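You operate a simulated robot arm through the tools that you are given. There is no shell and no other tool.

You are at the controls of a simulated robot arm. One attempt, no reset.

## Task
Put things in order on the top of the carton bench. At the end: the silver large steel weight (marked "1 kg") is on the green punnet (marked "MUSHROOMS"); the vial from the top of the carton bench stands on top of the pink tub (marked "RICE SALAD"); the white-footed cup stands where the silver large steel weight stood; the jar (marked "WASH") from the top of the carton bench stands where the white-footed cup stood; the silver small steel weight (marked "0.5 kg") stands where the jar stood; whatever was shut is shut again. Leave all else as you found it, and nothing knocked over. Set down upright: large steel weight.

It is judged by the outcome, as a careful person would: the job done as asked, and still so three seconds after it is handed in. It fails if anything else is knocked over, pushed out of place, dropped, spilled or broken.

## Robot
A 7-joint arm with a two-finger gripper, fixed in place. Base frame: the origin is at the foot of the arm, x ahead of it, y to its left, z up; the work surface is at about z = 0.86. Lengths are in m, angles in degrees, forces in N, time in s.
With the tool pointing down near the work surface it reaches from about 0.34 to 0.72 m from the base axis. Its first joint turns from -66.0 to 66.0 degrees. Payload 2.45 kg.
The tool frame sits at the grasp point between the pads (the TCP): z along the fingers, y along the line on which they close. The tips reach 0.026 m beyond it. Largest opening 0.096 m; the body of the gripper starts 0.069 m behind the TCP.
Orientation is told as [roll, pitch, yaw] about the base's x, y, z axes, in that order, counted from this pose: with the fingers straight down and closing along the base's y, the tool's x points along the base's -x, its y along +y and its z along -z.

## Interface
- The arm moves only by the tool arm_command. Its argument "commands" is one flat list of numbers, 7 for each row, row after row: the shift along the tool's x, y, z in m, then the turn, a rotation vector about the tool's x, y, z in degrees, then the opening in per cent of the stroke, from 0 (shut) to 100 (fully open). In form: [x, y, z, rx, ry, rz, jaw, x, y, z, rx, ry, rz, jaw, ...]. A call has 1 to 20 rows; each row shifts and turns the commanded pose from where the row before left it, along the tool's axes as they then stand. A row lasts 0.2 s, in which the tool goes at most 0.05 m and 8.6 degrees; a call with a longer step from one row to the next is refused whole, and so is a gripper value outside its range. A pose out of reach is approached as far as the arm can. The call stops where the force on the tool passes 40 N (or 10 N more than at its start, if that is more) or the arm is blocked; 0.2 s more then pass. The fingers move at their own pace and stop on an object; they squeeze with about 35 N. The grip force told is the motor's: it shows also when the fingers shut on nothing. Time passes only in rows, and 0.2 s behind the last, so rows that do not move let the fingers close. It gives the time, the measured TCP pose, the force on the tool (base axes), the opening and the grip force at its end, in the units of the frame above (readings bear some noise), with the torque about the TCP (base axes, N m) and any sound that the robot's microphone picked up, and new pictures: "views" is both (left out), scene, wrist or none.
- Cameras (640 x 400 px; columns grow to the right, rows downward): "scene" is fixed at [0.1652, -0.3887, 1.4332]; the picture's right is [0.78, -0.62, 0.00], its down [-0.30, -0.38, -0.88] and it looks along [0.54, 0.69, -0.48] (base axes); focal length 374 px, centre (320, 200). "wrist" rides on the gripper at [0.082, 0.003, -0.098] in the tool frame; the picture's right is [-0.04, 1.00, 0.00], its down [-0.73, -0.03, -0.68] and it looks along [-0.68, -0.03, 0.73] (tool axes); focal length 256 px, centre (320, 200). There is no depth. A picture from a camera that has moved, and an enlarged one, comes with that camera's place and axes in the base frame and with its lens.
- enlarge(camera, box): a new picture of the part [left, top, right, bottom] of that camera's present view, enlarged. It takes no simulated time.
- finish_job(): hands the job in; it is judged then, once.

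Nothing tells you positions but the pictures and the camera data. Unless the task says otherwise, let go and move clear before handing in.

The tools are called after "Request:" as a command line: name --argument value ..., lists and objects as JSON in quotes. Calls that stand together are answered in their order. arm_command: Moves the arm, as the interface text tells. Its arguments: {"type":"object","properties":{"commands":{"type":"array"},"views":{"type":"string","enum":["both","scene","wrist","none"]}},"required":["commands"]} The other tools are called the same way: enlarge (camera, box) takes an enlarged picture of a part of a camera's view; finish_job () hands the job in.

At the start:

```text
t: 0.0
ee_pos: [0.2499, 0.2418, 1.2039]
ee_rot: [-0.1, -0.1, 0.0]
ft_force: [0.7, -1.2, 0.7]
moment: [-0.03, 0.05, 0.01]
finger_gap: 0.0959
gripper_force: 0.0
```

scene: 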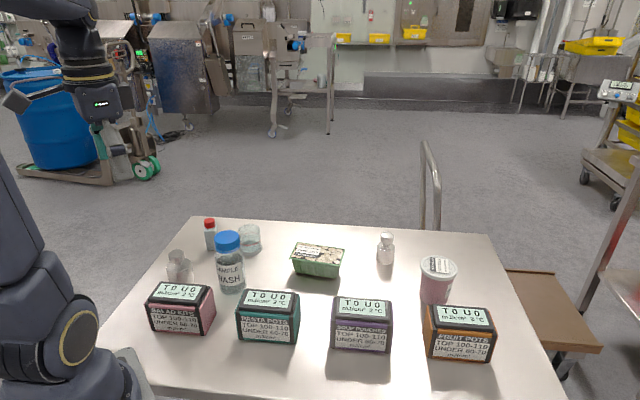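
wrist: 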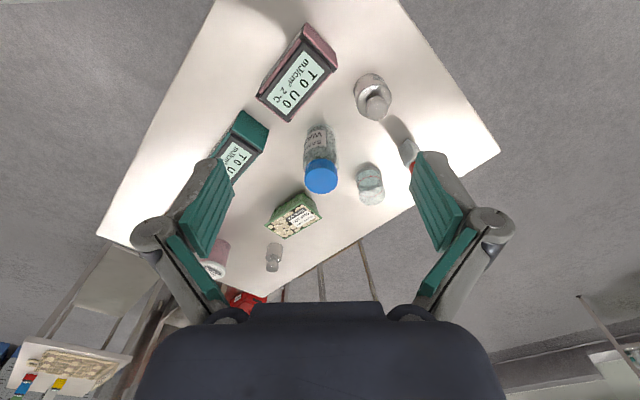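

I see a bench with four boxes in front, and weights, a jar, a vial, a cup, a green punnet and a pink tub behind them. I'll enlarge the views first to identify each item.

Request:
enlarge --camera "scene" --box '[140, 200, 300, 300]'

Request:
enlarge --camera "scene" --box '[280, 210, 480, 335]'

Request:
enlarge --camera "scene" --box '[130, 270, 330, 395]'

Request:
enlarge --camera "wrist" --box '[180, 60, 440, 300]'

```text
4.00 times, centred on (220, 250) of scene
camera zoom: at [0.1652, -0.3887, 1.4332], right [0.78, -0.62, 0.0], down [-0.3, -0.38, -0.88], along [0.54, 0.69, -0.48], focal length 1497 px, centre (720, 0)
```

zoom: 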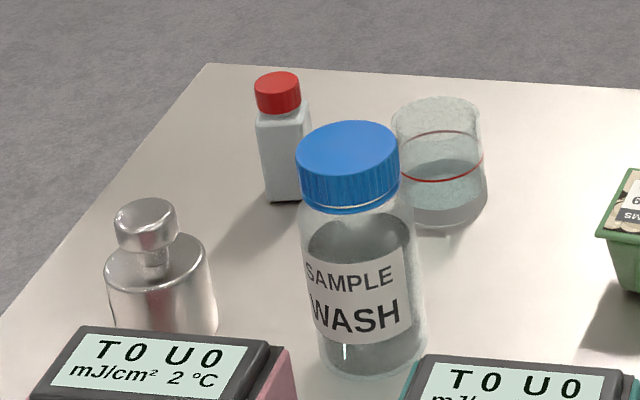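

```text
3.20 times, centred on (380, 272) of scene
camera zoom: at [0.1652, -0.3887, 1.4332], right [0.78, -0.62, 0.0], down [-0.3, -0.38, -0.88], along [0.54, 0.69, -0.48], focal length 1198 px, centre (128, -32)
```

zoom: 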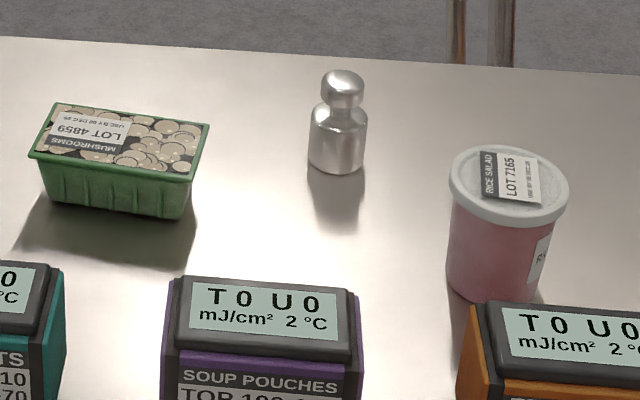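

```text
3.20 times, centred on (230, 332) of scene
camera zoom: at [0.1652, -0.3887, 1.4332], right [0.78, -0.62, 0.0], down [-0.3, -0.38, -0.88], along [0.54, 0.69, -0.48], focal length 1198 px, centre (608, -224)
```

zoom: 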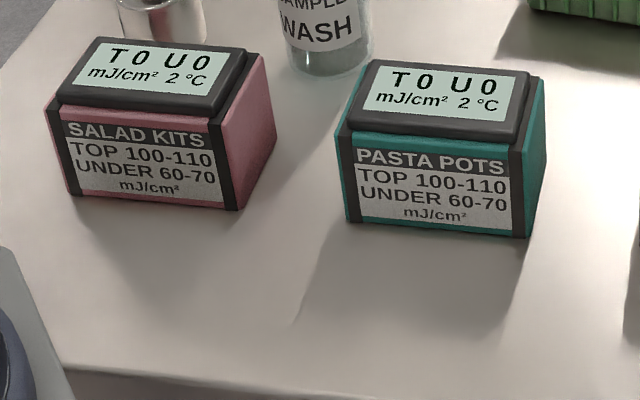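

```text
1.67 times, centred on (310, 180) of wrist
camera zoom: at [0.1706, 0.2447, 1.3027], right [0.04, 1.0, 0.0], down [0.73, -0.03, 0.68], along [0.68, -0.03, -0.73], focal length 427 px, centre (337, 233)
```

zoom: 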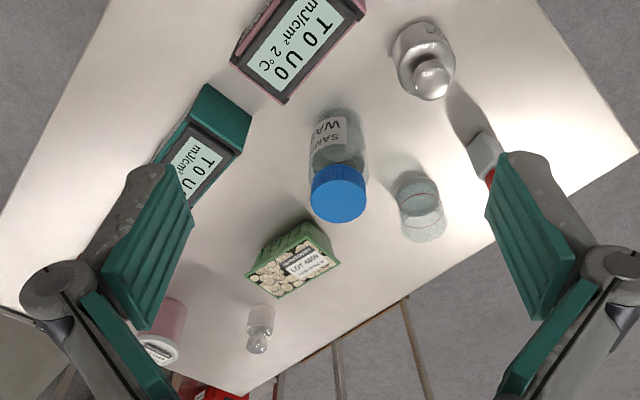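

The large weight looks to be near (0.33, 0.33), the jar near (0.41, 0.22), the cup near (0.51, 0.32) and the red-capped vial near (0.44, 0.40). The small weight is far off at about (0.75, 0.09). I'll hover near the large weight to measure more exactly.

Request:
arm_command --commands '[-0.0125, 0.013, 0.024, 0, 0, 0, 100, -0.0125, 0.013, 0.024, 0, 0, 0, 100, -0.0125, 0.013, 0.024, 0, 0, 0, 100, -0.0125, 0.013, 0.024, 0, 0, 0, 100, -0.0125, 0.013, 0.024, 0, 0, 0, 100, -0.0125, 0.013, 0.024, 0, 0, 0, 100, 0, 0, 0, 0, 0, 0, 100]' --views "both"

```text
t: 1.6
ee_pos: [0.3281, 0.3179, 1.059]
ee_rot: [0.0, 0.0, -0.1]
ft_force: [0.0, 0.0, 0.0]
moment: [-0.02, -0.01, 0.0]
finger_gap: 0.0958
gripper_force: 0.0
camera wrist: at [0.2475, 0.3219, 1.1572], right [0.04, 1.0, 0.0], down [0.73, -0.03, 0.68], along [0.68, -0.03, -0.73], focal length 256 px, centre (320, 200)
```

scene: 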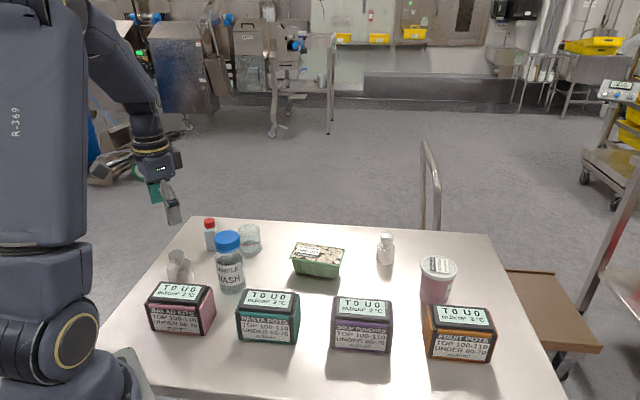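
wrist: 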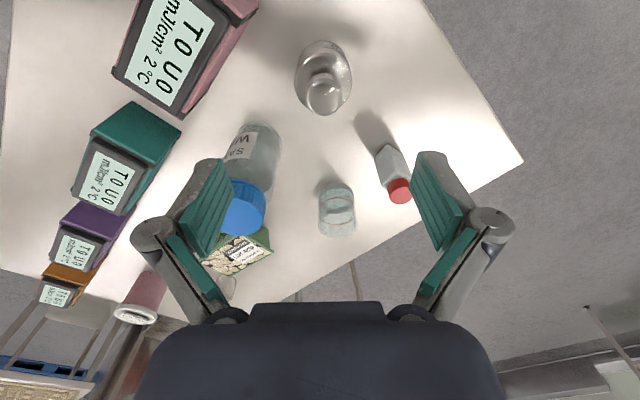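

The large weight is now well in view of the wrist camera. I'll enlarge it to find its base.

Request:
enlarge --camera "wrist" --box '[240, 20, 400, 120]'

Request:
enlarge --camera "wrist" --box '[200, 110, 440, 260]'

```text
4.00 times, centred on (320, 70) of wrist
camera zoom: at [0.2475, 0.3219, 1.1572], right [0.04, 1.0, 0.0], down [0.73, -0.03, 0.68], along [0.68, -0.03, -0.73], focal length 1024 px, centre (320, 720)
```

zoom: 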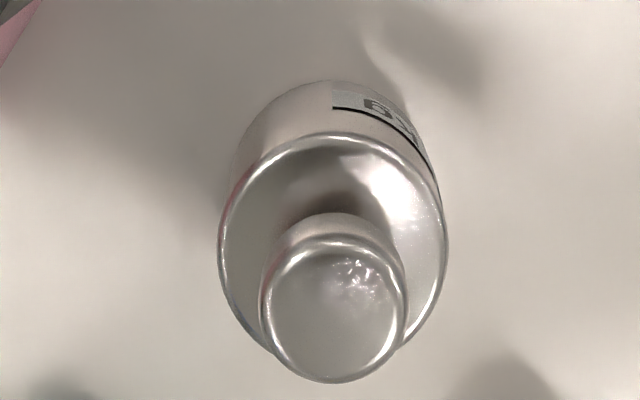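

```text
2.67 times, centred on (320, 185) of wrist
camera zoom: at [0.2475, 0.3219, 1.1572], right [0.04, 1.0, 0.0], down [0.73, -0.03, 0.68], along [0.68, -0.03, -0.73], focal length 683 px, centre (320, 240)
```

zoom: 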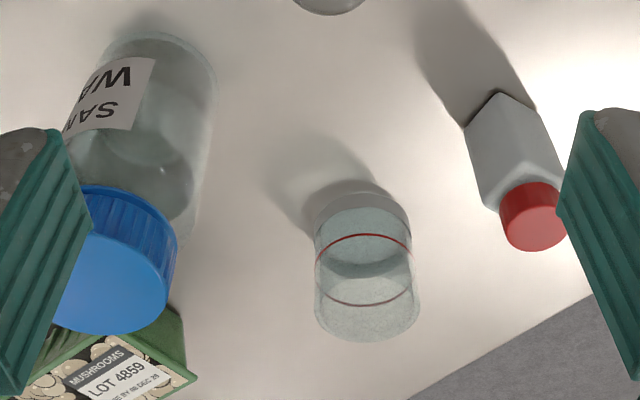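

The large weight's base is near (0.3325, 0.321), about 0.055 wide with its top about 0.077 up. I'll come down over it part of the way and check the alignment.

Request:
arm_command --commands '[-0.0044, 0.0031, 0.02, 0, 0, 0, 100, 0, 0, 0.03, 0, 0, 0, 100, 0, 0, 0.03, 0, 0, 0, 100, 0, 0, 0.015, 0, 0, 0, 100, 0, 0, 0, 0, 0, 0, 100]' --views "both"

```text
t: 2.8
ee_pos: [0.3313, 0.322, 0.964]
ee_rot: [-0.1, 0.1, 0.0]
ft_force: [0.0, 0.1, -0.7]
moment: [-0.02, 0.02, 0.01]
finger_gap: 0.096
gripper_force: 0.1
camera wrist: at [0.2514, 0.3245, 1.0629], right [0.04, 1.0, 0.0], down [0.73, -0.03, 0.68], along [0.68, -0.03, -0.73], focal length 256 px, centre (320, 200)
```

scene: 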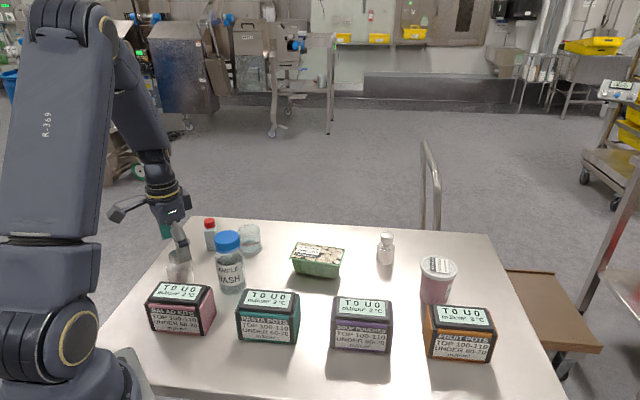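
wrist: 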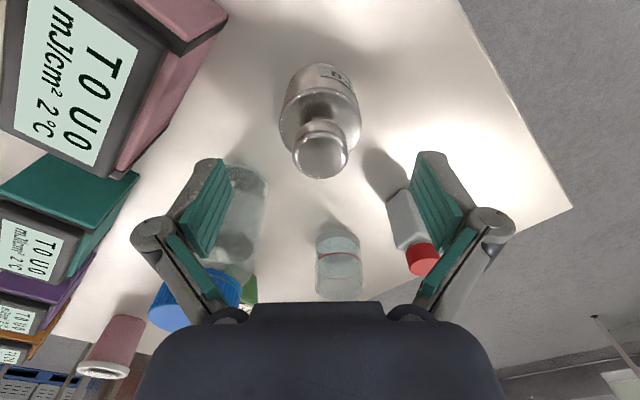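

The fingers sit evenly either side of the weight. I'll go down to the body and close on it.

Request:
arm_command --commands '[0, 0.001, 0.025, 0, 0, 0, 100, 0, 0, 0.025, 0, 0, 0, 100, 0, 0, 0.015, 0, 0, 0, 100, 0, 0, 0.006, 0, 0, 0, 100, 0, 0, 0, 0, 0, 0, 100, 0, 0, 0, 0, 0, 0, 30, 0, 0, 0, 0, 0, 0, 30, 0, 0, 0, 0, 0, 0, 30, 0, 0, 0, 0, 0, 0, 30, 0, 0, 0, 0, 0, 0, 30]' --views "both"

```text
t: 5.0
ee_pos: [0.3307, 0.3237, 0.8926]
ee_rot: [0.1, 0.0, 0.0]
ft_force: [0.9, -2.3, 0.2]
moment: [-0.3, 0.04, 0.04]
finger_gap: 0.0535
gripper_force: 34.8
camera wrist: at [0.2512, 0.3267, 0.9917], right [0.04, 1.0, 0.0], down [0.73, -0.03, 0.68], along [0.68, -0.03, -0.73], focal length 256 px, centre (320, 200)
```

scene: 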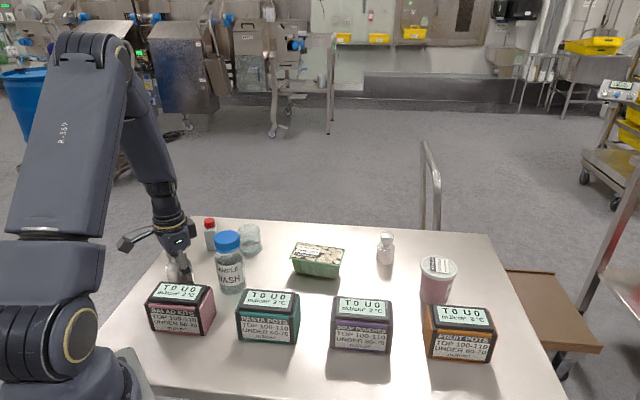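
wrist: 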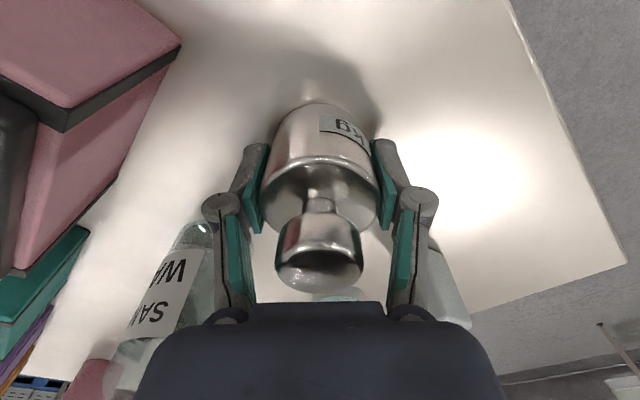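

The weight is gripped at about (0.332, 0.323), which I'll keep as the cup's target. Next I'll lift it clear and move to a viewpoint for measuring the punnet.

Request:
arm_command --commands '[0, 0, -0.01, 0, 0, 0, 30, 0, 0, -0.03, 0, 0, 0, 30, 0, 0, -0.04, 0, 0, 0, 30, 0, 0, -0.045, 0, 0, 0, 30, 0, 0, -0.045, 0, 0, 0, 30, 0, 0, -0.0375, 0, 0, 0, 30, -0.0225, 0.014, -0.005, 0, 0, 0, 30, -0.0225, 0.014, -0.005, 0, 0, 0, 30, -0.0225, 0.014, -0.005, 0, 0, 0, 30, -0.0225, 0.014, -0.005, 0, 0, 0, 30, 0, 0, 0, 0, 0, 0, 30]' --views "both"

```text
t: 7.4
ee_pos: [0.4195, 0.3814, 1.1232]
ee_rot: [0.1, -0.1, -0.1]
ft_force: [-0.6, 0.0, -0.6]
moment: [-0.02, -0.04, 0.02]
finger_gap: 0.0289
gripper_force: 0.0
camera wrist: at [0.3393, 0.3836, 1.2222], right [0.04, 1.0, 0.0], down [0.73, -0.03, 0.68], along [0.68, -0.03, -0.73], focal length 256 px, centre (320, 200)
```

scene: 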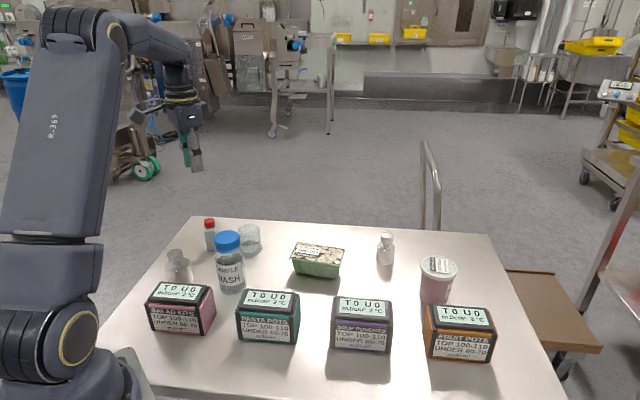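
wrist: 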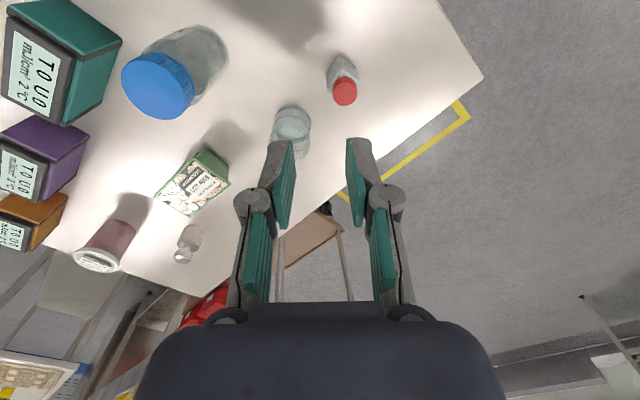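

The weight slipped out of the fingers: the gap is only 0.029 and the weight is back near its spot. I'll check whether it is still upright.

Request:
enlarge --camera "scene" --box '[140, 200, 300, 300]'

Request:
enlarge --camera "wrist" --box '[60, 80, 300, 290]'

```text
4.00 times, centred on (220, 250) of scene
camera zoom: at [0.1652, -0.3887, 1.4332], right [0.78, -0.62, 0.0], down [-0.3, -0.38, -0.88], along [0.54, 0.69, -0.48], focal length 1497 px, centre (720, 0)
```

zoom: 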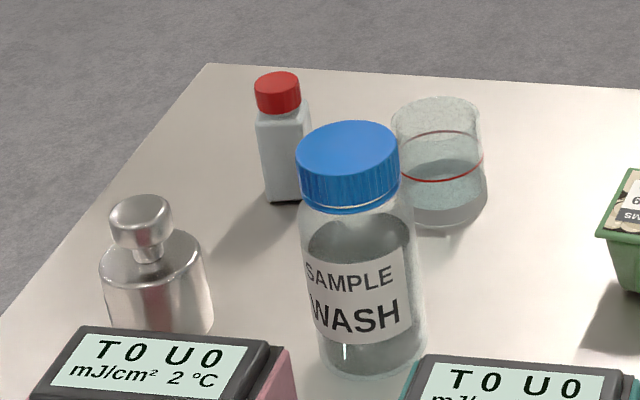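

```text
1.90 times, centred on (180, 185) of wrist
camera zoom: at [0.3393, 0.3836, 1.2222], right [0.04, 1.0, 0.0], down [0.73, -0.03, 0.68], along [0.68, -0.03, -0.73], focal length 488 px, centre (587, 229)
```

zoom: 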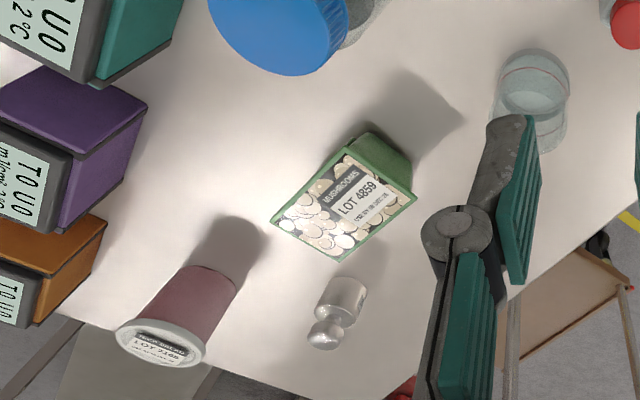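

The large weight is still standing upright, about 4 mm from where it was, so the pads slid on the steel. I'll go back over it and look closely before trying again slowly.

Request:
arm_command --commands '[0.0225, -0.015, 0.015, 0, 0, 0, 100, 0.0225, -0.015, 0.015, 0, 0, 0, 100, 0.0225, -0.015, 0.015, 0, 0, 0, 100, 0.0225, -0.015, 0.015, 0, 0, 0, 100, 0, 0, 0, 0, 0, 0, 100]' --views "both"

Request:
enlarge --camera "wrist" --box '[240, 20, 400, 120]'

```text
t: 8.6
ee_pos: [0.33, 0.3197, 1.0599]
ee_rot: [0.0, -0.1, 0.0]
ft_force: [0.5, 0.4, 0.4]
moment: [-0.03, 0.03, -0.01]
finger_gap: 0.0958
gripper_force: 0.1
camera wrist: at [0.25, 0.3223, 1.1595], right [0.04, 1.0, 0.0], down [0.73, -0.03, 0.68], along [0.68, -0.03, -0.73], focal length 256 px, centre (320, 200)
```

scene: 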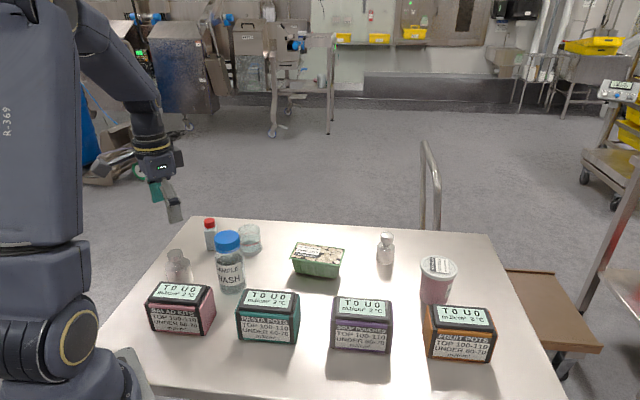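
wrist: 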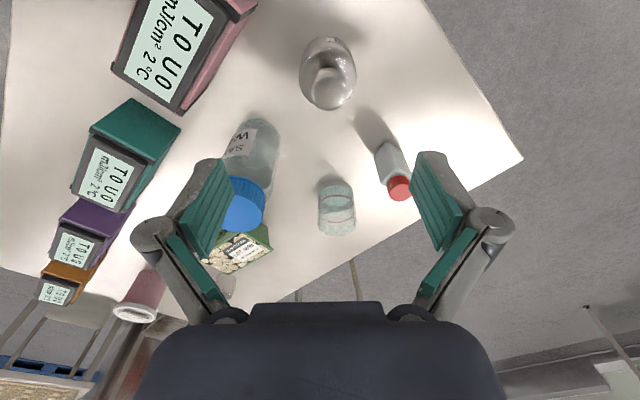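

```text
4.00 times, centred on (320, 70) of wrist
camera zoom: at [0.25, 0.3223, 1.1595], right [0.04, 1.0, 0.0], down [0.73, -0.03, 0.68], along [0.68, -0.03, -0.73], focal length 1024 px, centre (320, 720)
```

zoom: 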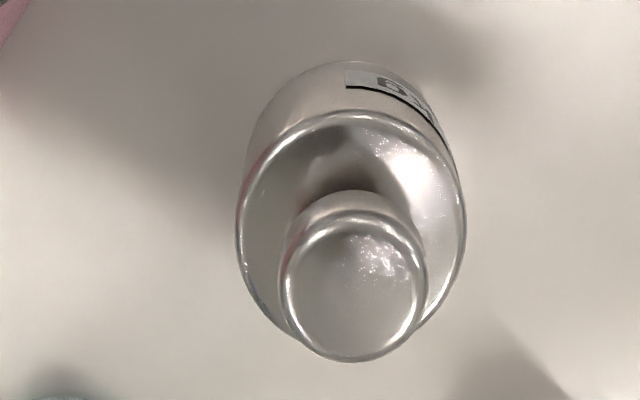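

The weight now stands at about (0.331, 0.326). I'll grip it again, fully closed this time, and then lift only a little while watching the force.

Request:
arm_command --commands '[-0.0008, 0.0061, 0.03, 0, 0, 0, 100, 0, 0, 0.04, 0, 0, 0, 100, 0, 0, 0.04, 0, 0, 0, 100, 0, 0, 0.03, 0, 0, 0, 100, 0, 0, 0.02, 0, 0, 0, 100, 0, 0, 0.009, 0, 0, 0, 100, 0, 0, 0, 0, 0, 0, 100, 0, 0, 0, 0, 0, 0, 0, 0, 0, 0, 0, 0, 0, 0, 0, 0, 0, 0, 0, 0, 0, 0, 0, 0, 0, 0, 0, 0, 0, 0, 0, 0, 0, 0, 0, 0, 0, 0, 0, 0, 0, 0, 0, 0]' --views "wrist"

Request:
arm_command --commands '[0, 0, -0.002, 0, 0, 0, 0, 0, 0, -0.002, 0, 0, 0, 0]' --views "wrist"

```text
refused: commands must hold 7 numbers for each row
```

```text
t: 9.2
ee_pos: [0.3302, 0.3198, 1.0655]
ee_rot: [0.0, 0.0, 0.0]
ft_force: [0.2, 0.1, -1.3]
moment: [0.0, -0.01, 0.02]
finger_gap: 0.0403
gripper_force: 1.6
camera wrist: at [0.2501, 0.3222, 1.1639], right [0.04, 1.0, 0.0], down [0.73, -0.03, 0.68], along [0.68, -0.03, -0.73], focal length 256 px, centre (320, 200)
```

wrist: 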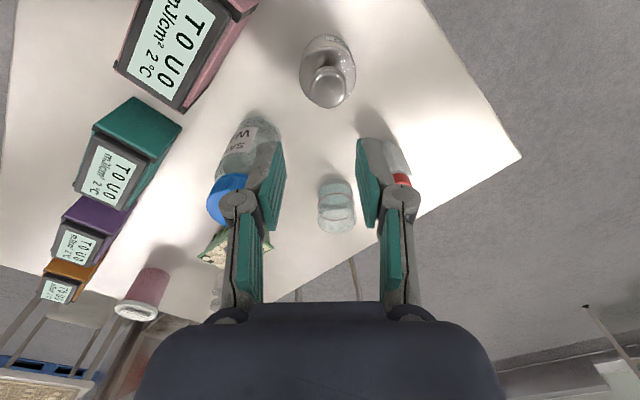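

My first command had a miscounted row and was refused, so the arm only rose slightly and partly closed up in the air. I'll open it again and redo the descent and grip.

Request:
arm_command --commands '[0, 0, 0, 0, 0, 0, 100, -0.0008, 0.006, 0, 0, 0, 0, 100, 0, 0, 0, 0, 0, 0, 100, 0, 0, 0.04, 0, 0, 0, 100, 0, 0, 0.04, 0, 0, 0, 100, 0, 0, 0.04, 0, 0, 0, 100, 0, 0, 0.03, 0, 0, 0, 100, 0, 0, 0.021, 0, 0, 0, 100, 0, 0, 0, 0, 0, 0, 100, 0, 0, 0, 0, 0, 0, 0, 0, 0, 0, 0, 0, 0, 0, 0, 0, 0, 0, 0, 0, 0, 0, 0, 0, 0, 0, 0, 0, 0, 0, 0, 0, 0, 0, 0, 0, 0, 0, 0, 0, 0, 0]' --views "wrist"

```text
t: 12.4
ee_pos: [0.3285, 0.3258, 0.8945]
ee_rot: [0.0, -0.1, 0.1]
ft_force: [-0.7, 5.2, 4.5]
moment: [0.49, -0.14, 0.03]
finger_gap: 0.0529
gripper_force: 34.9
camera wrist: at [0.2494, 0.3284, 0.9932], right [0.04, 1.0, 0.0], down [0.73, -0.03, 0.68], along [0.68, -0.03, -0.73], focal length 256 px, centre (320, 200)
```

wrist: 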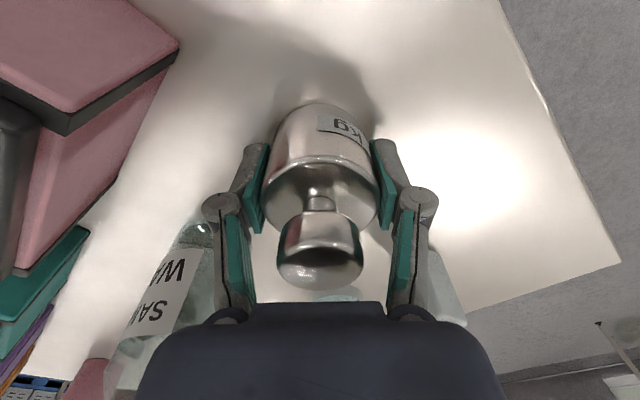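

The grip is on with a gap of 0.053. Now a small slow test lift.

Request:
arm_command --commands '[0, 0, -0.002, 0, 0, 0, 0, 0, 0, -0.002, 0, 0, 0, 0, 0, 0, -0.002, 0, 0, 0, 0, 0, 0, 0, 0, 0, 0, 0]' --views "wrist"

```text
t: 13.4
ee_pos: [0.3295, 0.3253, 0.9001]
ee_rot: [0.0, 0.0, 0.0]
ft_force: [-0.6, 0.2, -10.8]
moment: [0.01, 0.01, 0.0]
finger_gap: 0.0532
gripper_force: 34.4
camera wrist: at [0.2502, 0.329, 0.9987], right [0.04, 1.0, 0.0], down [0.73, -0.03, 0.68], along [0.68, -0.03, -0.73], focal length 256 px, centre (320, 200)
```

wrist: 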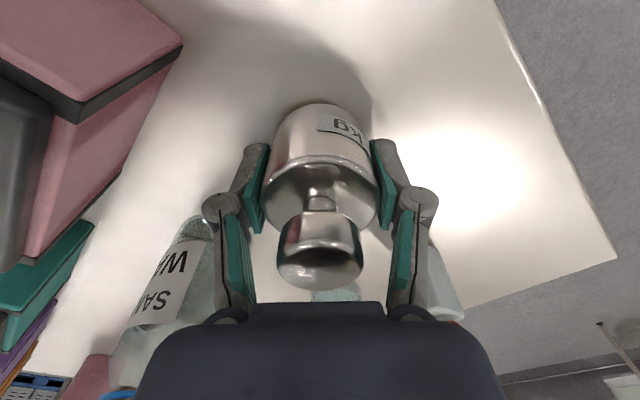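

The force reads about 10.8 N downward, so the full kilogram is held when moving slowly. I'll continue the lift with a gentle ramp.

Request:
arm_command --commands '[0, 0, -0.002, 0, 0, 0, 0, 0, 0, -0.003, 0, 0, 0, 0, 0, 0, -0.003, 0, 0, 0, 0, 0, 0, -0.004, 0, 0, 0, 0, 0, 0, -0.004, 0, 0, 0, 0, 0, 0, -0.004, 0, 0, 0, 0, 0, 0, -0.003, 0, 0, 0, 0, 0, 0, -0.002, 0, 0, 0, 0, 0, 0, -0.001, 0, 0, 0, 0]' --views "wrist"

```text
t: 15.4
ee_pos: [0.3295, 0.3271, 0.9274]
ee_rot: [0.0, 0.1, 0.1]
ft_force: [-0.8, -0.3, -10.6]
moment: [-0.02, -0.02, 0.01]
finger_gap: 0.0532
gripper_force: 35.0
camera wrist: at [0.2509, 0.3285, 1.0257], right [0.04, 1.0, 0.0], down [0.73, -0.03, 0.68], along [0.68, -0.03, -0.73], focal length 256 px, centre (320, 200)
```

wrist: 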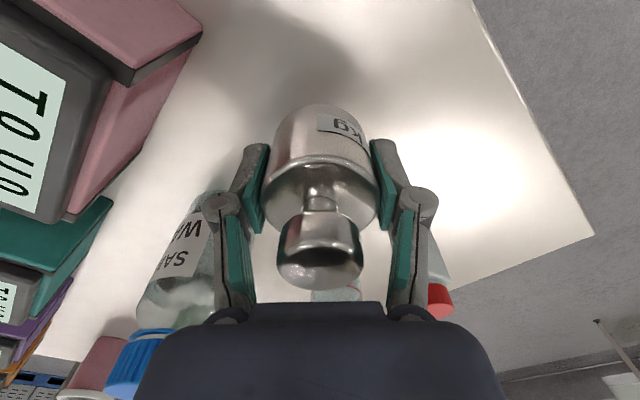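

It is holding steady with no creep. I'll lift gently up to carrying height, above the jar's top.

Request:
arm_command --commands '[0, 0, -0.002, 0, 0, 0, 0, 0, 0, -0.004, 0, 0, 0, 0, 0, 0, -0.006, 0, 0, 0, 0, 0, 0, -0.007, 0, 0, 0, 0, 0, 0, -0.008, 0, 0, 0, 0, 0, 0, -0.008, 0, 0, 0, 0, 0, 0, -0.008, 0, 0, 0, 0, 0, 0, -0.008, 0, 0, 0, 0, 0, 0, -0.008, 0, 0, 0, 0, 0, 0, -0.008, 0, 0, 0, 0, 0, 0, -0.008, 0, 0, 0, 0, 0, 0, -0.008, 0, 0, 0, 0, 0, 0, -0.008, 0, 0, 0, 0, 0, 0, -0.008, 0, 0, 0, 0, 0, 0, -0.008, 0, 0, 0, 0, 0, 0, -0.008, 0, 0, 0, 0, 0, 0, -0.008, 0, 0, 0, 0, 0, 0, -0.006, 0, 0, 0, 0, 0, 0, -0.003, 0, 0, 0, 0, 0, 0, -0.001, 0, 0, 0, 0]' --views "both"

```text
t: 19.6
ee_pos: [0.3312, 0.3257, 1.0584]
ee_rot: [0.0, 0.1, 0.0]
ft_force: [0.0, -0.5, -9.4]
moment: [0.02, -0.03, -0.01]
finger_gap: 0.0531
gripper_force: 35.2
camera wrist: at [0.2508, 0.3288, 1.158], right [0.04, 1.0, 0.0], down [0.73, -0.03, 0.68], along [0.68, -0.03, -0.73], focal length 256 px, centre (320, 200)
```

scene: 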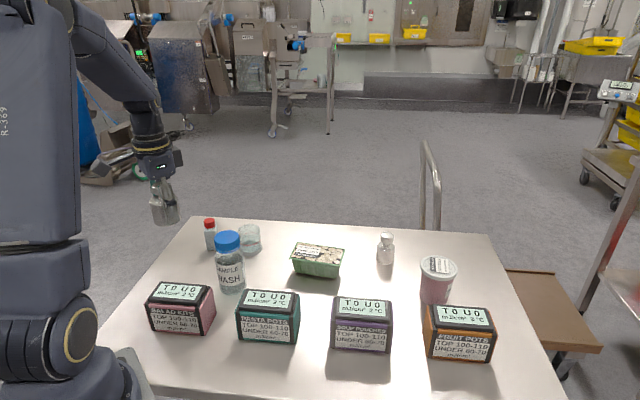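
wrist: 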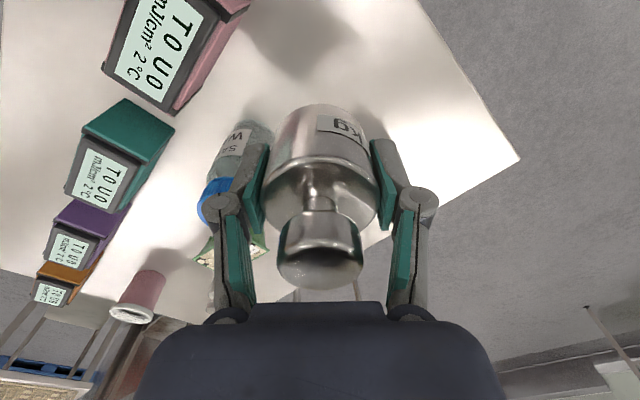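

The weight is held clear and level. I'll carry it slowly along a path between the jar and the cup towards the punnet, rising a little.

Request:
arm_command --commands '[-0.00186, -0.00074, -0.001, 0, 0, 0, 0, -0.00372, -0.00148, -0.001, 0, 0, 0, 0, -0.00557, -0.00221, -0.001, 0, 0, 0, 0, -0.00743, -0.00295, -0.001, 0, 0, 0, 0, -0.00743, -0.00295, -0.001, 0, 0, 0, 0, -0.00743, -0.00295, -0.001, 0, 0, 0, 0, -0.00743, -0.00295, -0.001, 0, 0, 0, 0, -0.00743, -0.00295, -0.001, 0, 0, 0, 0, -0.00743, -0.00295, -0.001, 0, 0, 0, 0, -0.00743, -0.00295, -0.001, 0, 0, 0, 0, -0.00743, -0.00295, -0.001, 0, 0, 0, 0, -0.00743, -0.00295, -0.001, 0, 0, 0, 0, -0.00743, -0.00295, -0.001, 0, 0, 0, 0, -0.00743, -0.00295, -0.001, 0, 0, 0, 0, -0.00743, -0.00295, -0.001, 0, 0, 0, 0, -0.00743, -0.00295, -0.001, 0, 0, 0, 0, -0.00743, -0.00295, -0.001, 0, 0, 0, 0, -0.00465, -0.00185, -0.001, 0, 0, 0, 0, -0.00279, -0.00111, -0.001, 0, 0, 0, 0, -0.00093, -0.00037, -0.001, 0, 0, 0, 0]' --views "both"

```text
t: 23.8
ee_pos: [0.4538, 0.2779, 1.0799]
ee_rot: [0.0, 0.0, 0.0]
ft_force: [-0.3, -0.2, -9.6]
moment: [-0.01, -0.04, 0.01]
finger_gap: 0.053
gripper_force: 35.3
camera wrist: at [0.3732, 0.2807, 1.1781], right [0.04, 1.0, 0.0], down [0.73, -0.03, 0.68], along [0.68, -0.03, -0.73], focal length 256 px, centre (320, 200)
```

scene: 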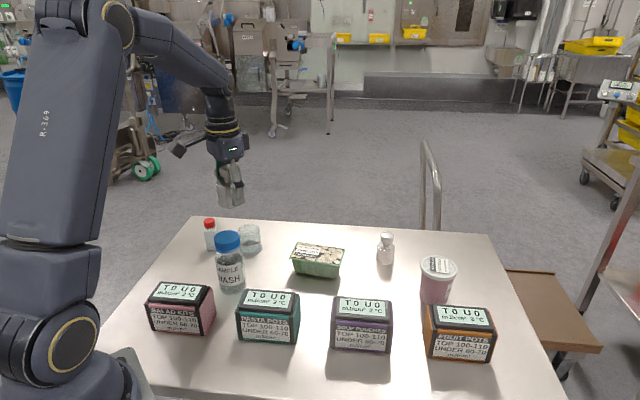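
wrist: 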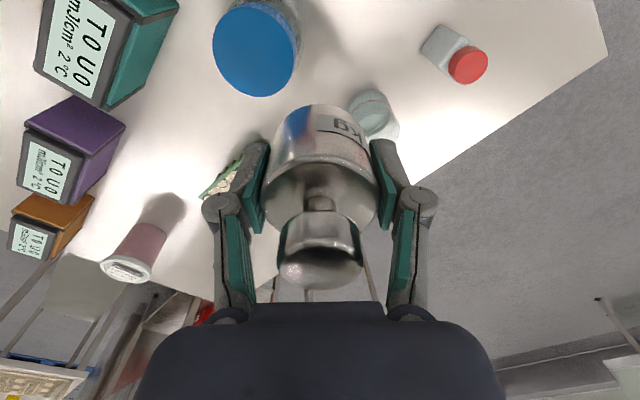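

Still held firmly. I'll carry on towards the punnet.

Request:
arm_command --commands '[-0.0016, -0.0012, 0, 0, 0, 0, 0, -0.0032, -0.0024, 0, 0, 0, 0, 0, -0.0048, -0.0036, 0, 0, 0, 0, 0, -0.0064, -0.0048, 0, 0, 0, 0, 0, -0.008, -0.006, 0, 0, 0, 0, 0, -0.008, -0.006, 0, 0, 0, 0, 0, -0.008, -0.006, 0, 0, 0, 0, 0, -0.008, -0.006, 0, 0, 0, 0, 0, -0.008, -0.006, 0, 0, 0, 0, 0, -0.008, -0.006, 0, 0, 0, 0, 0, -0.008, -0.006, 0, 0, 0, 0, 0, -0.008, -0.006, 0, 0, 0, 0, 0, -0.008, -0.006, 0, 0, 0, 0, 0, -0.008, -0.006, 0, 0, 0, 0, 0, -0.008, -0.006, 0, 0, 0, 0, 0, -0.0064, -0.0048, 0, 0, 0, 0, 0, -0.0048, -0.0036, 0, 0, 0, 0, 0, -0.0032, -0.0024, 0, 0, 0, 0, 0, -0.0016, -0.0012, 0, 0, 0, 0, 0, -0.0008, -0.0006, 0, 0, 0, 0, 0]' --views "both"

```text
t: 28.0
ee_pos: [0.574, 0.1868, 1.0789]
ee_rot: [0.0, 0.0, 0.0]
ft_force: [0.2, 0.4, -9.9]
moment: [0.02, -0.01, -0.01]
finger_gap: 0.0528
gripper_force: 35.0
camera wrist: at [0.4949, 0.1897, 1.1777], right [0.04, 1.0, 0.0], down [0.73, -0.03, 0.68], along [0.68, -0.03, -0.73], focal length 256 px, centre (320, 200)
```

scene: 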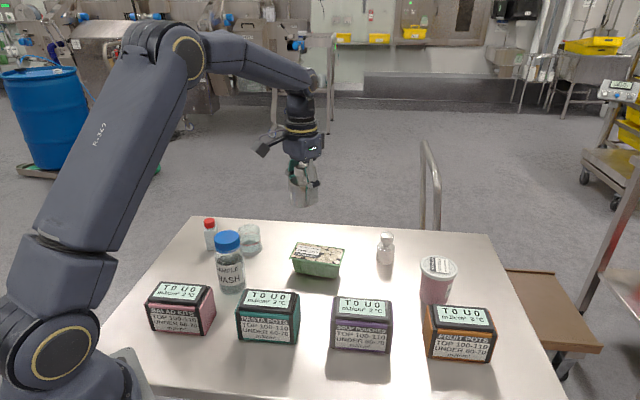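
wrist: 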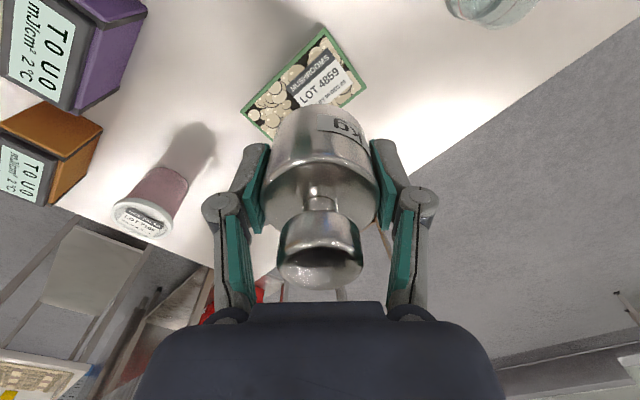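

Request:
enlarge --camera "wrist" --box '[220, 10, 400, 150]'

Request:
enlarge --camera "scene" --box '[270, 230, 366, 290]'

```text
2.86 times, centred on (310, 80) of wrist
camera zoom: at [0.4949, 0.1897, 1.1777], right [0.04, 1.0, 0.0], down [0.73, -0.03, 0.68], along [0.68, -0.03, -0.73], focal length 731 px, centre (349, 543)
```

zoom: 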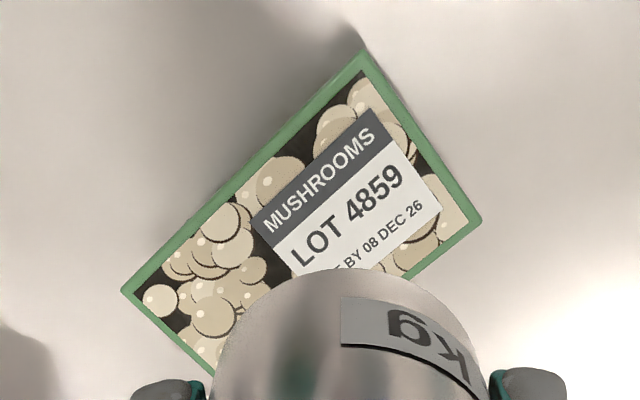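

```text
6.67 times, centred on (318, 260) of scene
camera zoom: at [0.1654, -0.3886, 1.4332], right [0.78, -0.62, 0.0], down [-0.3, -0.38, -0.88], along [0.54, 0.69, -0.48], focal length 2496 px, centre (333, -200)
```

zoom: 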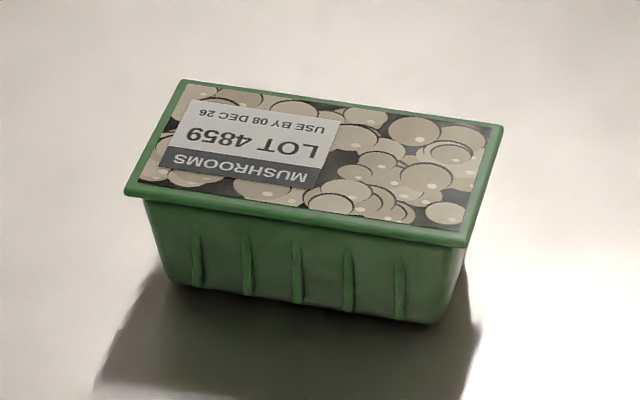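

The punnet's flat top is centred near (0.601, 0.165) at about z = 0.905. I'll bring the weight over the centre and lower it to about 2 cm above.

Request:
arm_command --commands '[0, 0, 0.002, 0, 0, 0, 0, -0.0015, -0.0013, 0.004, 0, 0, 0, 0, -0.003, -0.0026, 0.006, 0, 0, 0, 0, -0.003, -0.0026, 0.008, 0, 0, 0, 0, -0.003, -0.0026, 0.008, 0, 0, 0, 0, -0.003, -0.0026, 0.008, 0, 0, 0, 0, -0.003, -0.0026, 0.008, 0, 0, 0, 0, -0.003, -0.0026, 0.008, 0, 0, 0, 0, -0.003, -0.0026, 0.008, 0, 0, 0, 0, -0.0025, -0.0023, 0.008, 0, 0, 0, 0, 0, 0, 0.008, 0, 0, 0, 0, 0, 0, 0.008, 0, 0, 0, 0, 0, 0, 0.008, 0, 0, 0, 0, 0, 0, 0.008, 0, 0, 0, 0, 0, 0, 0.007, 0, 0, 0, 0, 0, 0, 0.005, 0, 0, 0, 0, 0, 0, 0.004, 0, 0, 0, 0, 0, 0, 0.002, 0, 0, 0, 0, 0, 0, 0.001, 0, 0, 0, 0]' --views "both"

```text
t: 32.0
ee_pos: [0.5991, 0.1658, 0.9593]
ee_rot: [0.0, 0.1, 0.0]
ft_force: [-0.3, 0.2, -9.8]
moment: [0.03, 0.0, -0.04]
finger_gap: 0.0531
gripper_force: 35.7
camera wrist: at [0.5196, 0.1681, 1.0586], right [0.04, 1.0, 0.0], down [0.73, -0.03, 0.68], along [0.68, -0.03, -0.73], focal length 256 px, centre (320, 200)
```

scene: 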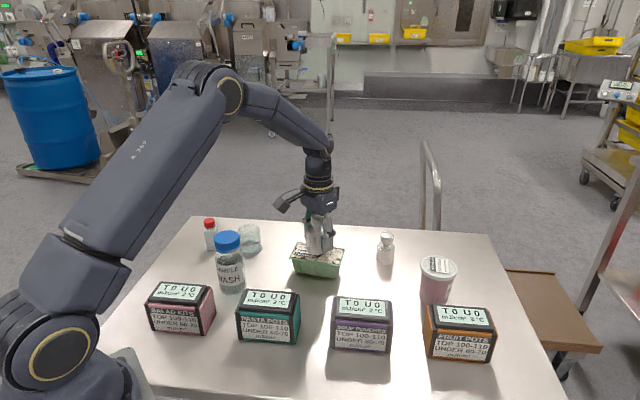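
wrist: 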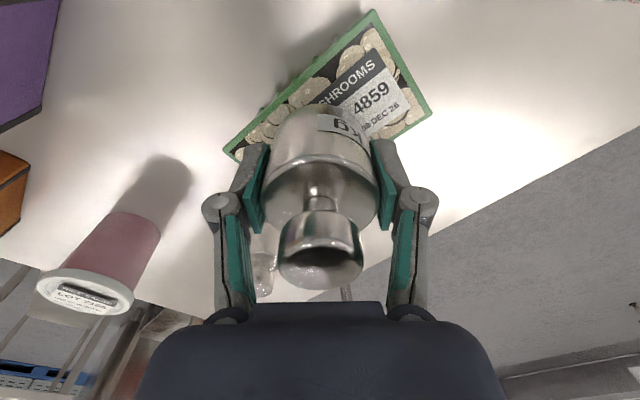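

Request:
enlarge --camera "scene" --box '[270, 180, 398, 290]'

Request:
enlarge --camera "wrist" --box '[200, 0, 450, 200]'

```text
3.64 times, centred on (334, 235) of scene
camera zoom: at [0.1654, -0.3886, 1.4331], right [0.78, -0.62, 0.0], down [-0.3, -0.38, -0.88], along [0.54, 0.69, -0.48], focal length 1361 px, centre (269, 73)
```

zoom: 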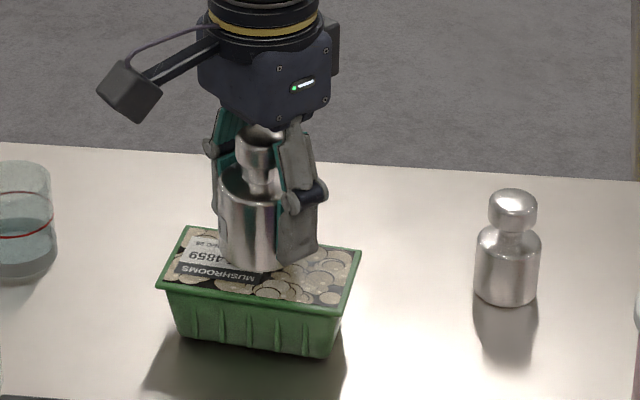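

```text
2.00 times, centred on (325, 100) of wrist
camera zoom: at [0.5196, 0.1681, 1.0586], right [0.04, 1.0, 0.0], down [0.73, -0.03, 0.68], along [0.68, -0.03, -0.73], focal length 512 px, centre (310, 400)
```

zoom: 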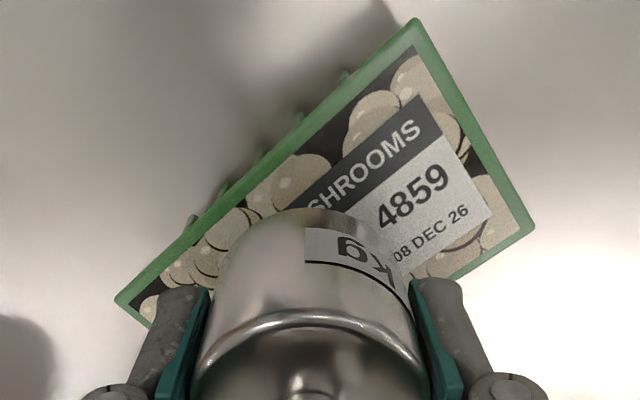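

The weight is centred over the punnet. I'll lower it slowly until its load passes to the punnet.

Request:
arm_command --commands '[0, 0, 0.002, 0, 0, 0, 0, 0, 0, 0.002, 0, 0, 0, 0, 0, 0, 0.002, 0, 0, 0, 0, 0, 0, 0.002, 0, 0, 0, 0, 0, 0, 0.002, 0, 0, 0, 0, 0, 0, 0.0015, 0, 0, 0, 0, 0, 0, 0, 0, 0, 0, 0]' --views "wrist"

```text
t: 33.6
ee_pos: [0.5996, 0.1642, 0.9492]
ee_rot: [0.0, 0.0, 0.1]
ft_force: [0.1, -0.6, -10.1]
moment: [-0.03, -0.01, 0.0]
finger_gap: 0.053
gripper_force: 34.6
camera wrist: at [0.5203, 0.167, 1.0477], right [0.04, 1.0, 0.0], down [0.73, -0.03, 0.68], along [0.68, -0.03, -0.73], focal length 256 px, centre (320, 200)
```

wrist: 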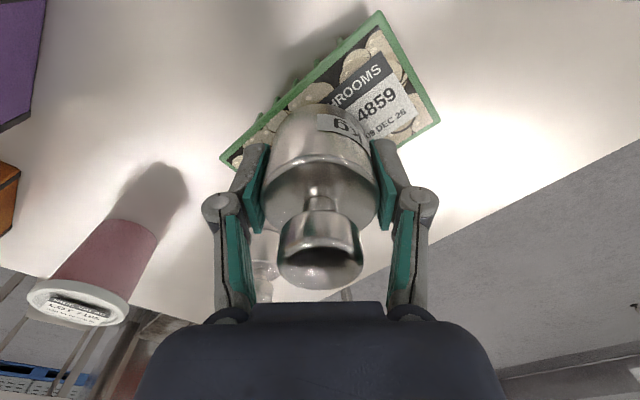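

No contact yet at about 0.949. I'll keep lowering a millimetre at a time.

Request:
arm_command --commands '[0, 0, 0.001, 0, 0, 0, 0, 0, 0, 0.001, 0, 0, 0, 0, 0, 0, 0.001, 0, 0, 0, 0, 0, 0, 0.001, 0, 0, 0, 0, 0, 0, 0, 0, 0, 0, 0]' --views "none"

```text
t: 34.8
ee_pos: [0.6009, 0.1648, 0.946]
ee_rot: [-0.1, 0.0, 0.0]
ft_force: [0.8, 0.1, -10.1]
moment: [-0.01, -0.03, 0.03]
finger_gap: 0.0531
gripper_force: 34.7
```

Request:
arm_command --commands '[0, 0, 0.001, 0, 0, 0, 0, 0, 0, 0.001, 0, 0, 0, 0, 0, 0, 0.001, 0, 0, 0, 0, 0, 0, 0, 0, 0, 0, 0]' --views "none"

```text
t: 35.8
ee_pos: [0.6009, 0.1653, 0.9444]
ee_rot: [0.1, -0.2, 0.1]
ft_force: [-6.9, -2.1, 25.4]
moment: [-0.08, 0.47, 0.0]
finger_gap: 0.0529
gripper_force: 35.2
```

Contact: the punnet is now carrying the weight, with a bit too much press. I'll ease up slightly before letting go.

Request:
arm_command --commands '[0, 0, -0.0005, 0, 0, 0, 0, 0, 0, 0, 0, 0, 0, 0]' --views "wrist"

```text
t: 36.4
ee_pos: [0.6002, 0.1658, 0.9435]
ee_rot: [0.1, -0.4, 0.0]
ft_force: [-1.9, -2.4, 27.0]
moment: [-0.08, 0.04, 0.01]
finger_gap: 0.0532
gripper_force: 34.6
camera wrist: at [0.5203, 0.1681, 1.0423], right [0.04, 1.0, 0.0], down [0.73, -0.03, 0.68], along [0.68, -0.03, -0.73], focal length 256 px, centre (320, 200)
```

wrist: 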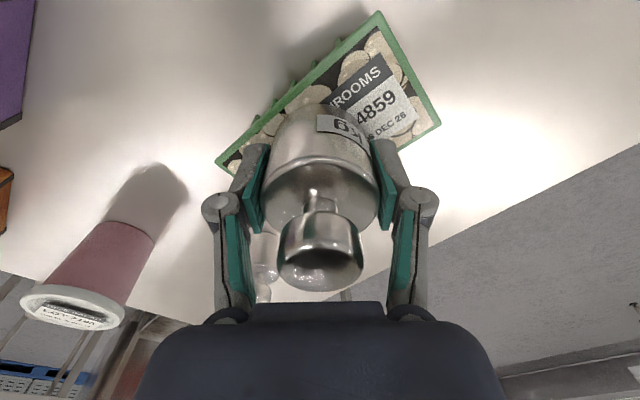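

Request:
arm_command --commands '[0, 0, -0.001, 0, 0, 0, 0, 0, 0, 0, 0, 0, 0, 0, 0, 0, 0, 0, 0, 0, 0]' --views "none"

```text
t: 37.2
ee_pos: [0.6016, 0.1655, 0.9435]
ee_rot: [-0.1, -0.1, 0.0]
ft_force: [6.8, -0.5, 18.8]
moment: [0.07, -0.49, 0.02]
finger_gap: 0.053
gripper_force: 35.4
```

Request:
arm_command --commands '[0, 0, -0.001, 0, 0, 0, 0, 0, 0, 0, 0, 0, 0, 0, 0, 0, 0, 0, 0, 0, 0]' --views "none"

```text
t: 38.0
ee_pos: [0.5997, 0.1645, 0.9433]
ee_rot: [0.0, 0.2, 0.0]
ft_force: [5.9, 2.5, 5.4]
moment: [0.17, -0.53, -0.02]
finger_gap: 0.0532
gripper_force: 35.2
```

The press is light now. I'll open the fingers a little at a time.

Request:
arm_command --commands '[0, 0, 0, 0, 0, 0, 54, 0, 0, 0, 0, 0, 0, 57, 0, 0, 0, 0, 0, 0, 60, 0, 0, 0, 0, 0, 0, 66, 0, 0, 0, 0, 0, 0, 72, 0, 0, 0, 0, 0, 0, 76, 0, 0, 0, 0, 0, 0, 76]' --views "both"

```text
t: 39.6
ee_pos: [0.6005, 0.165, 0.9444]
ee_rot: [0.0, -0.1, 0.1]
ft_force: [-0.3, 0.4, -0.3]
moment: [0.01, 0.02, 0.01]
finger_gap: 0.0731
gripper_force: 0.1
camera wrist: at [0.52, 0.168, 1.0434], right [0.04, 1.0, 0.0], down [0.73, -0.03, 0.68], along [0.68, -0.03, -0.73], focal length 256 px, centre (320, 200)
```

scene: 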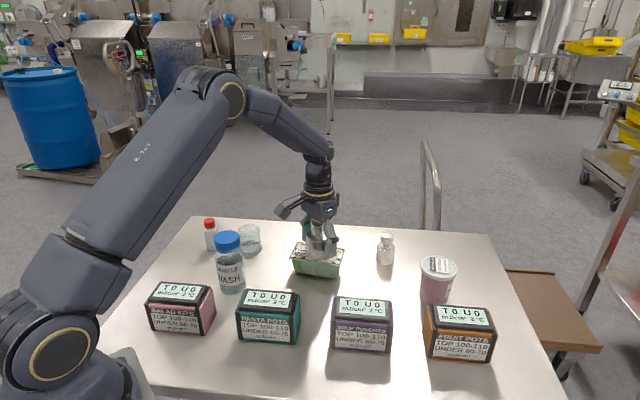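
wrist: 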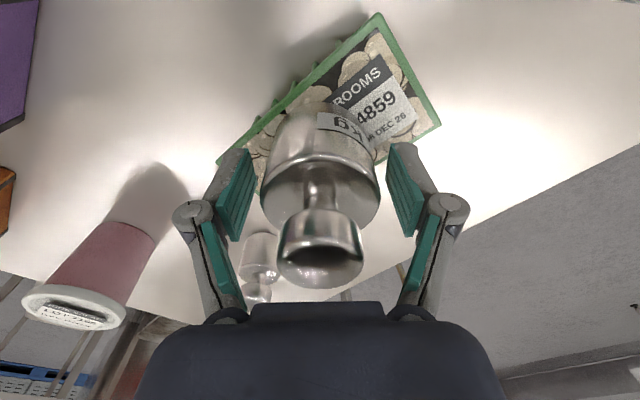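

The large weight stands on the punnet, released. I'll rise clear and move over to view the cup.

Request:
arm_command --commands '[0, 0, -0.01, 0, 0, 0, 78, 0, 0, -0.03, 0, 0, 0, 80, 0, 0, -0.04, 0, 0, 0, 90, 0, 0, -0.045, 0, 0, 0, 100, 0.02, 0.03, -0.01, 0, 0, 0, 100, 0.02, 0.03, 0, 0, 0, 0, 100, 0.02, 0.03, 0, 0, 0, 0, 100, 0.02, 0.03, 0, 0, 0, 0, 100, 0.02, 0.03, 0, 0, 0, 0, 100, 0.005, 0.01, 0.02, 0, 0, 0, 100, 0, 0, 0, 0, 0, 0, 100]' --views "both"

Request:
enlarge --camera "scene" --box '[270, 190, 398, 290]'

Request:
enlarge --camera "wrist" --box '[180, 0, 460, 200]'

```text
t: 42.0
ee_pos: [0.496, 0.3254, 1.0606]
ee_rot: [0.0, 0.0, 0.1]
ft_force: [0.3, 0.2, 0.6]
moment: [0.0, 0.02, -0.02]
finger_gap: 0.096
gripper_force: 0.1
camera wrist: at [0.416, 0.3276, 1.1578], right [0.04, 1.0, 0.0], down [0.73, -0.03, 0.68], along [0.68, -0.03, -0.73], focal length 256 px, centre (320, 200)
```

scene: 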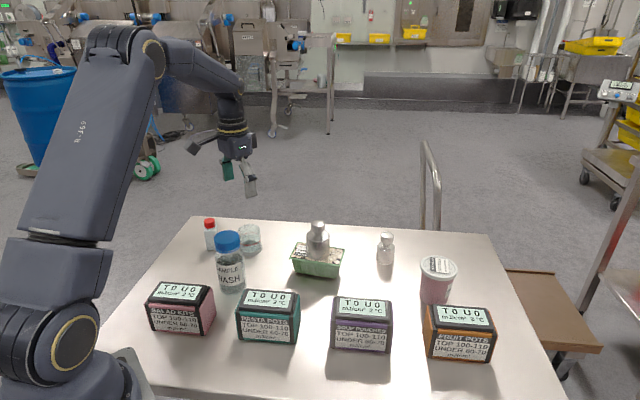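
wrist: 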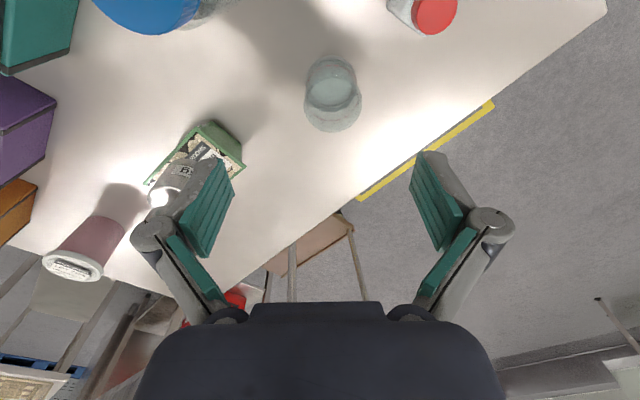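

```text
4.00 times, centred on (334, 240) of scene
camera zoom: at [0.1652, -0.3887, 1.4332], right [0.78, -0.62, 0.0], down [-0.3, -0.38, -0.88], along [0.54, 0.69, -0.48], focal length 1497 px, centre (264, 40)
```

zoom: 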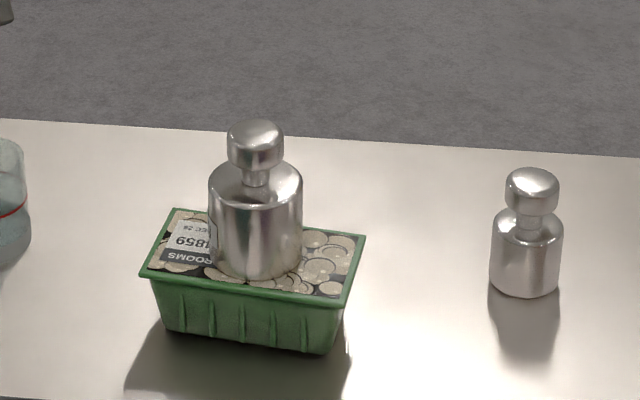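

```text
2.00 times, centred on (320, 100) of wrist
camera zoom: at [0.416, 0.3276, 1.1578], right [0.04, 1.0, 0.0], down [0.73, -0.03, 0.68], along [0.68, -0.03, -0.73], focal length 512 px, centre (320, 400)
```

zoom: 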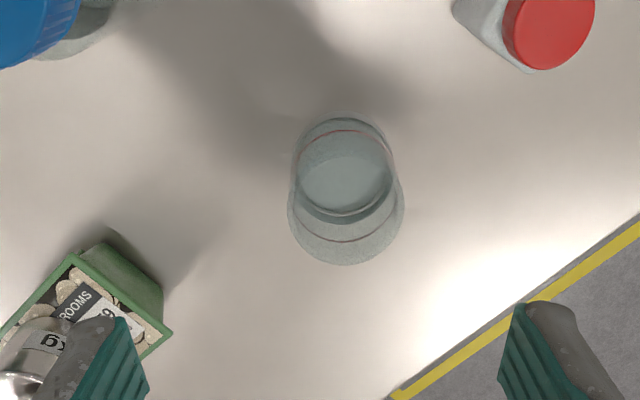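

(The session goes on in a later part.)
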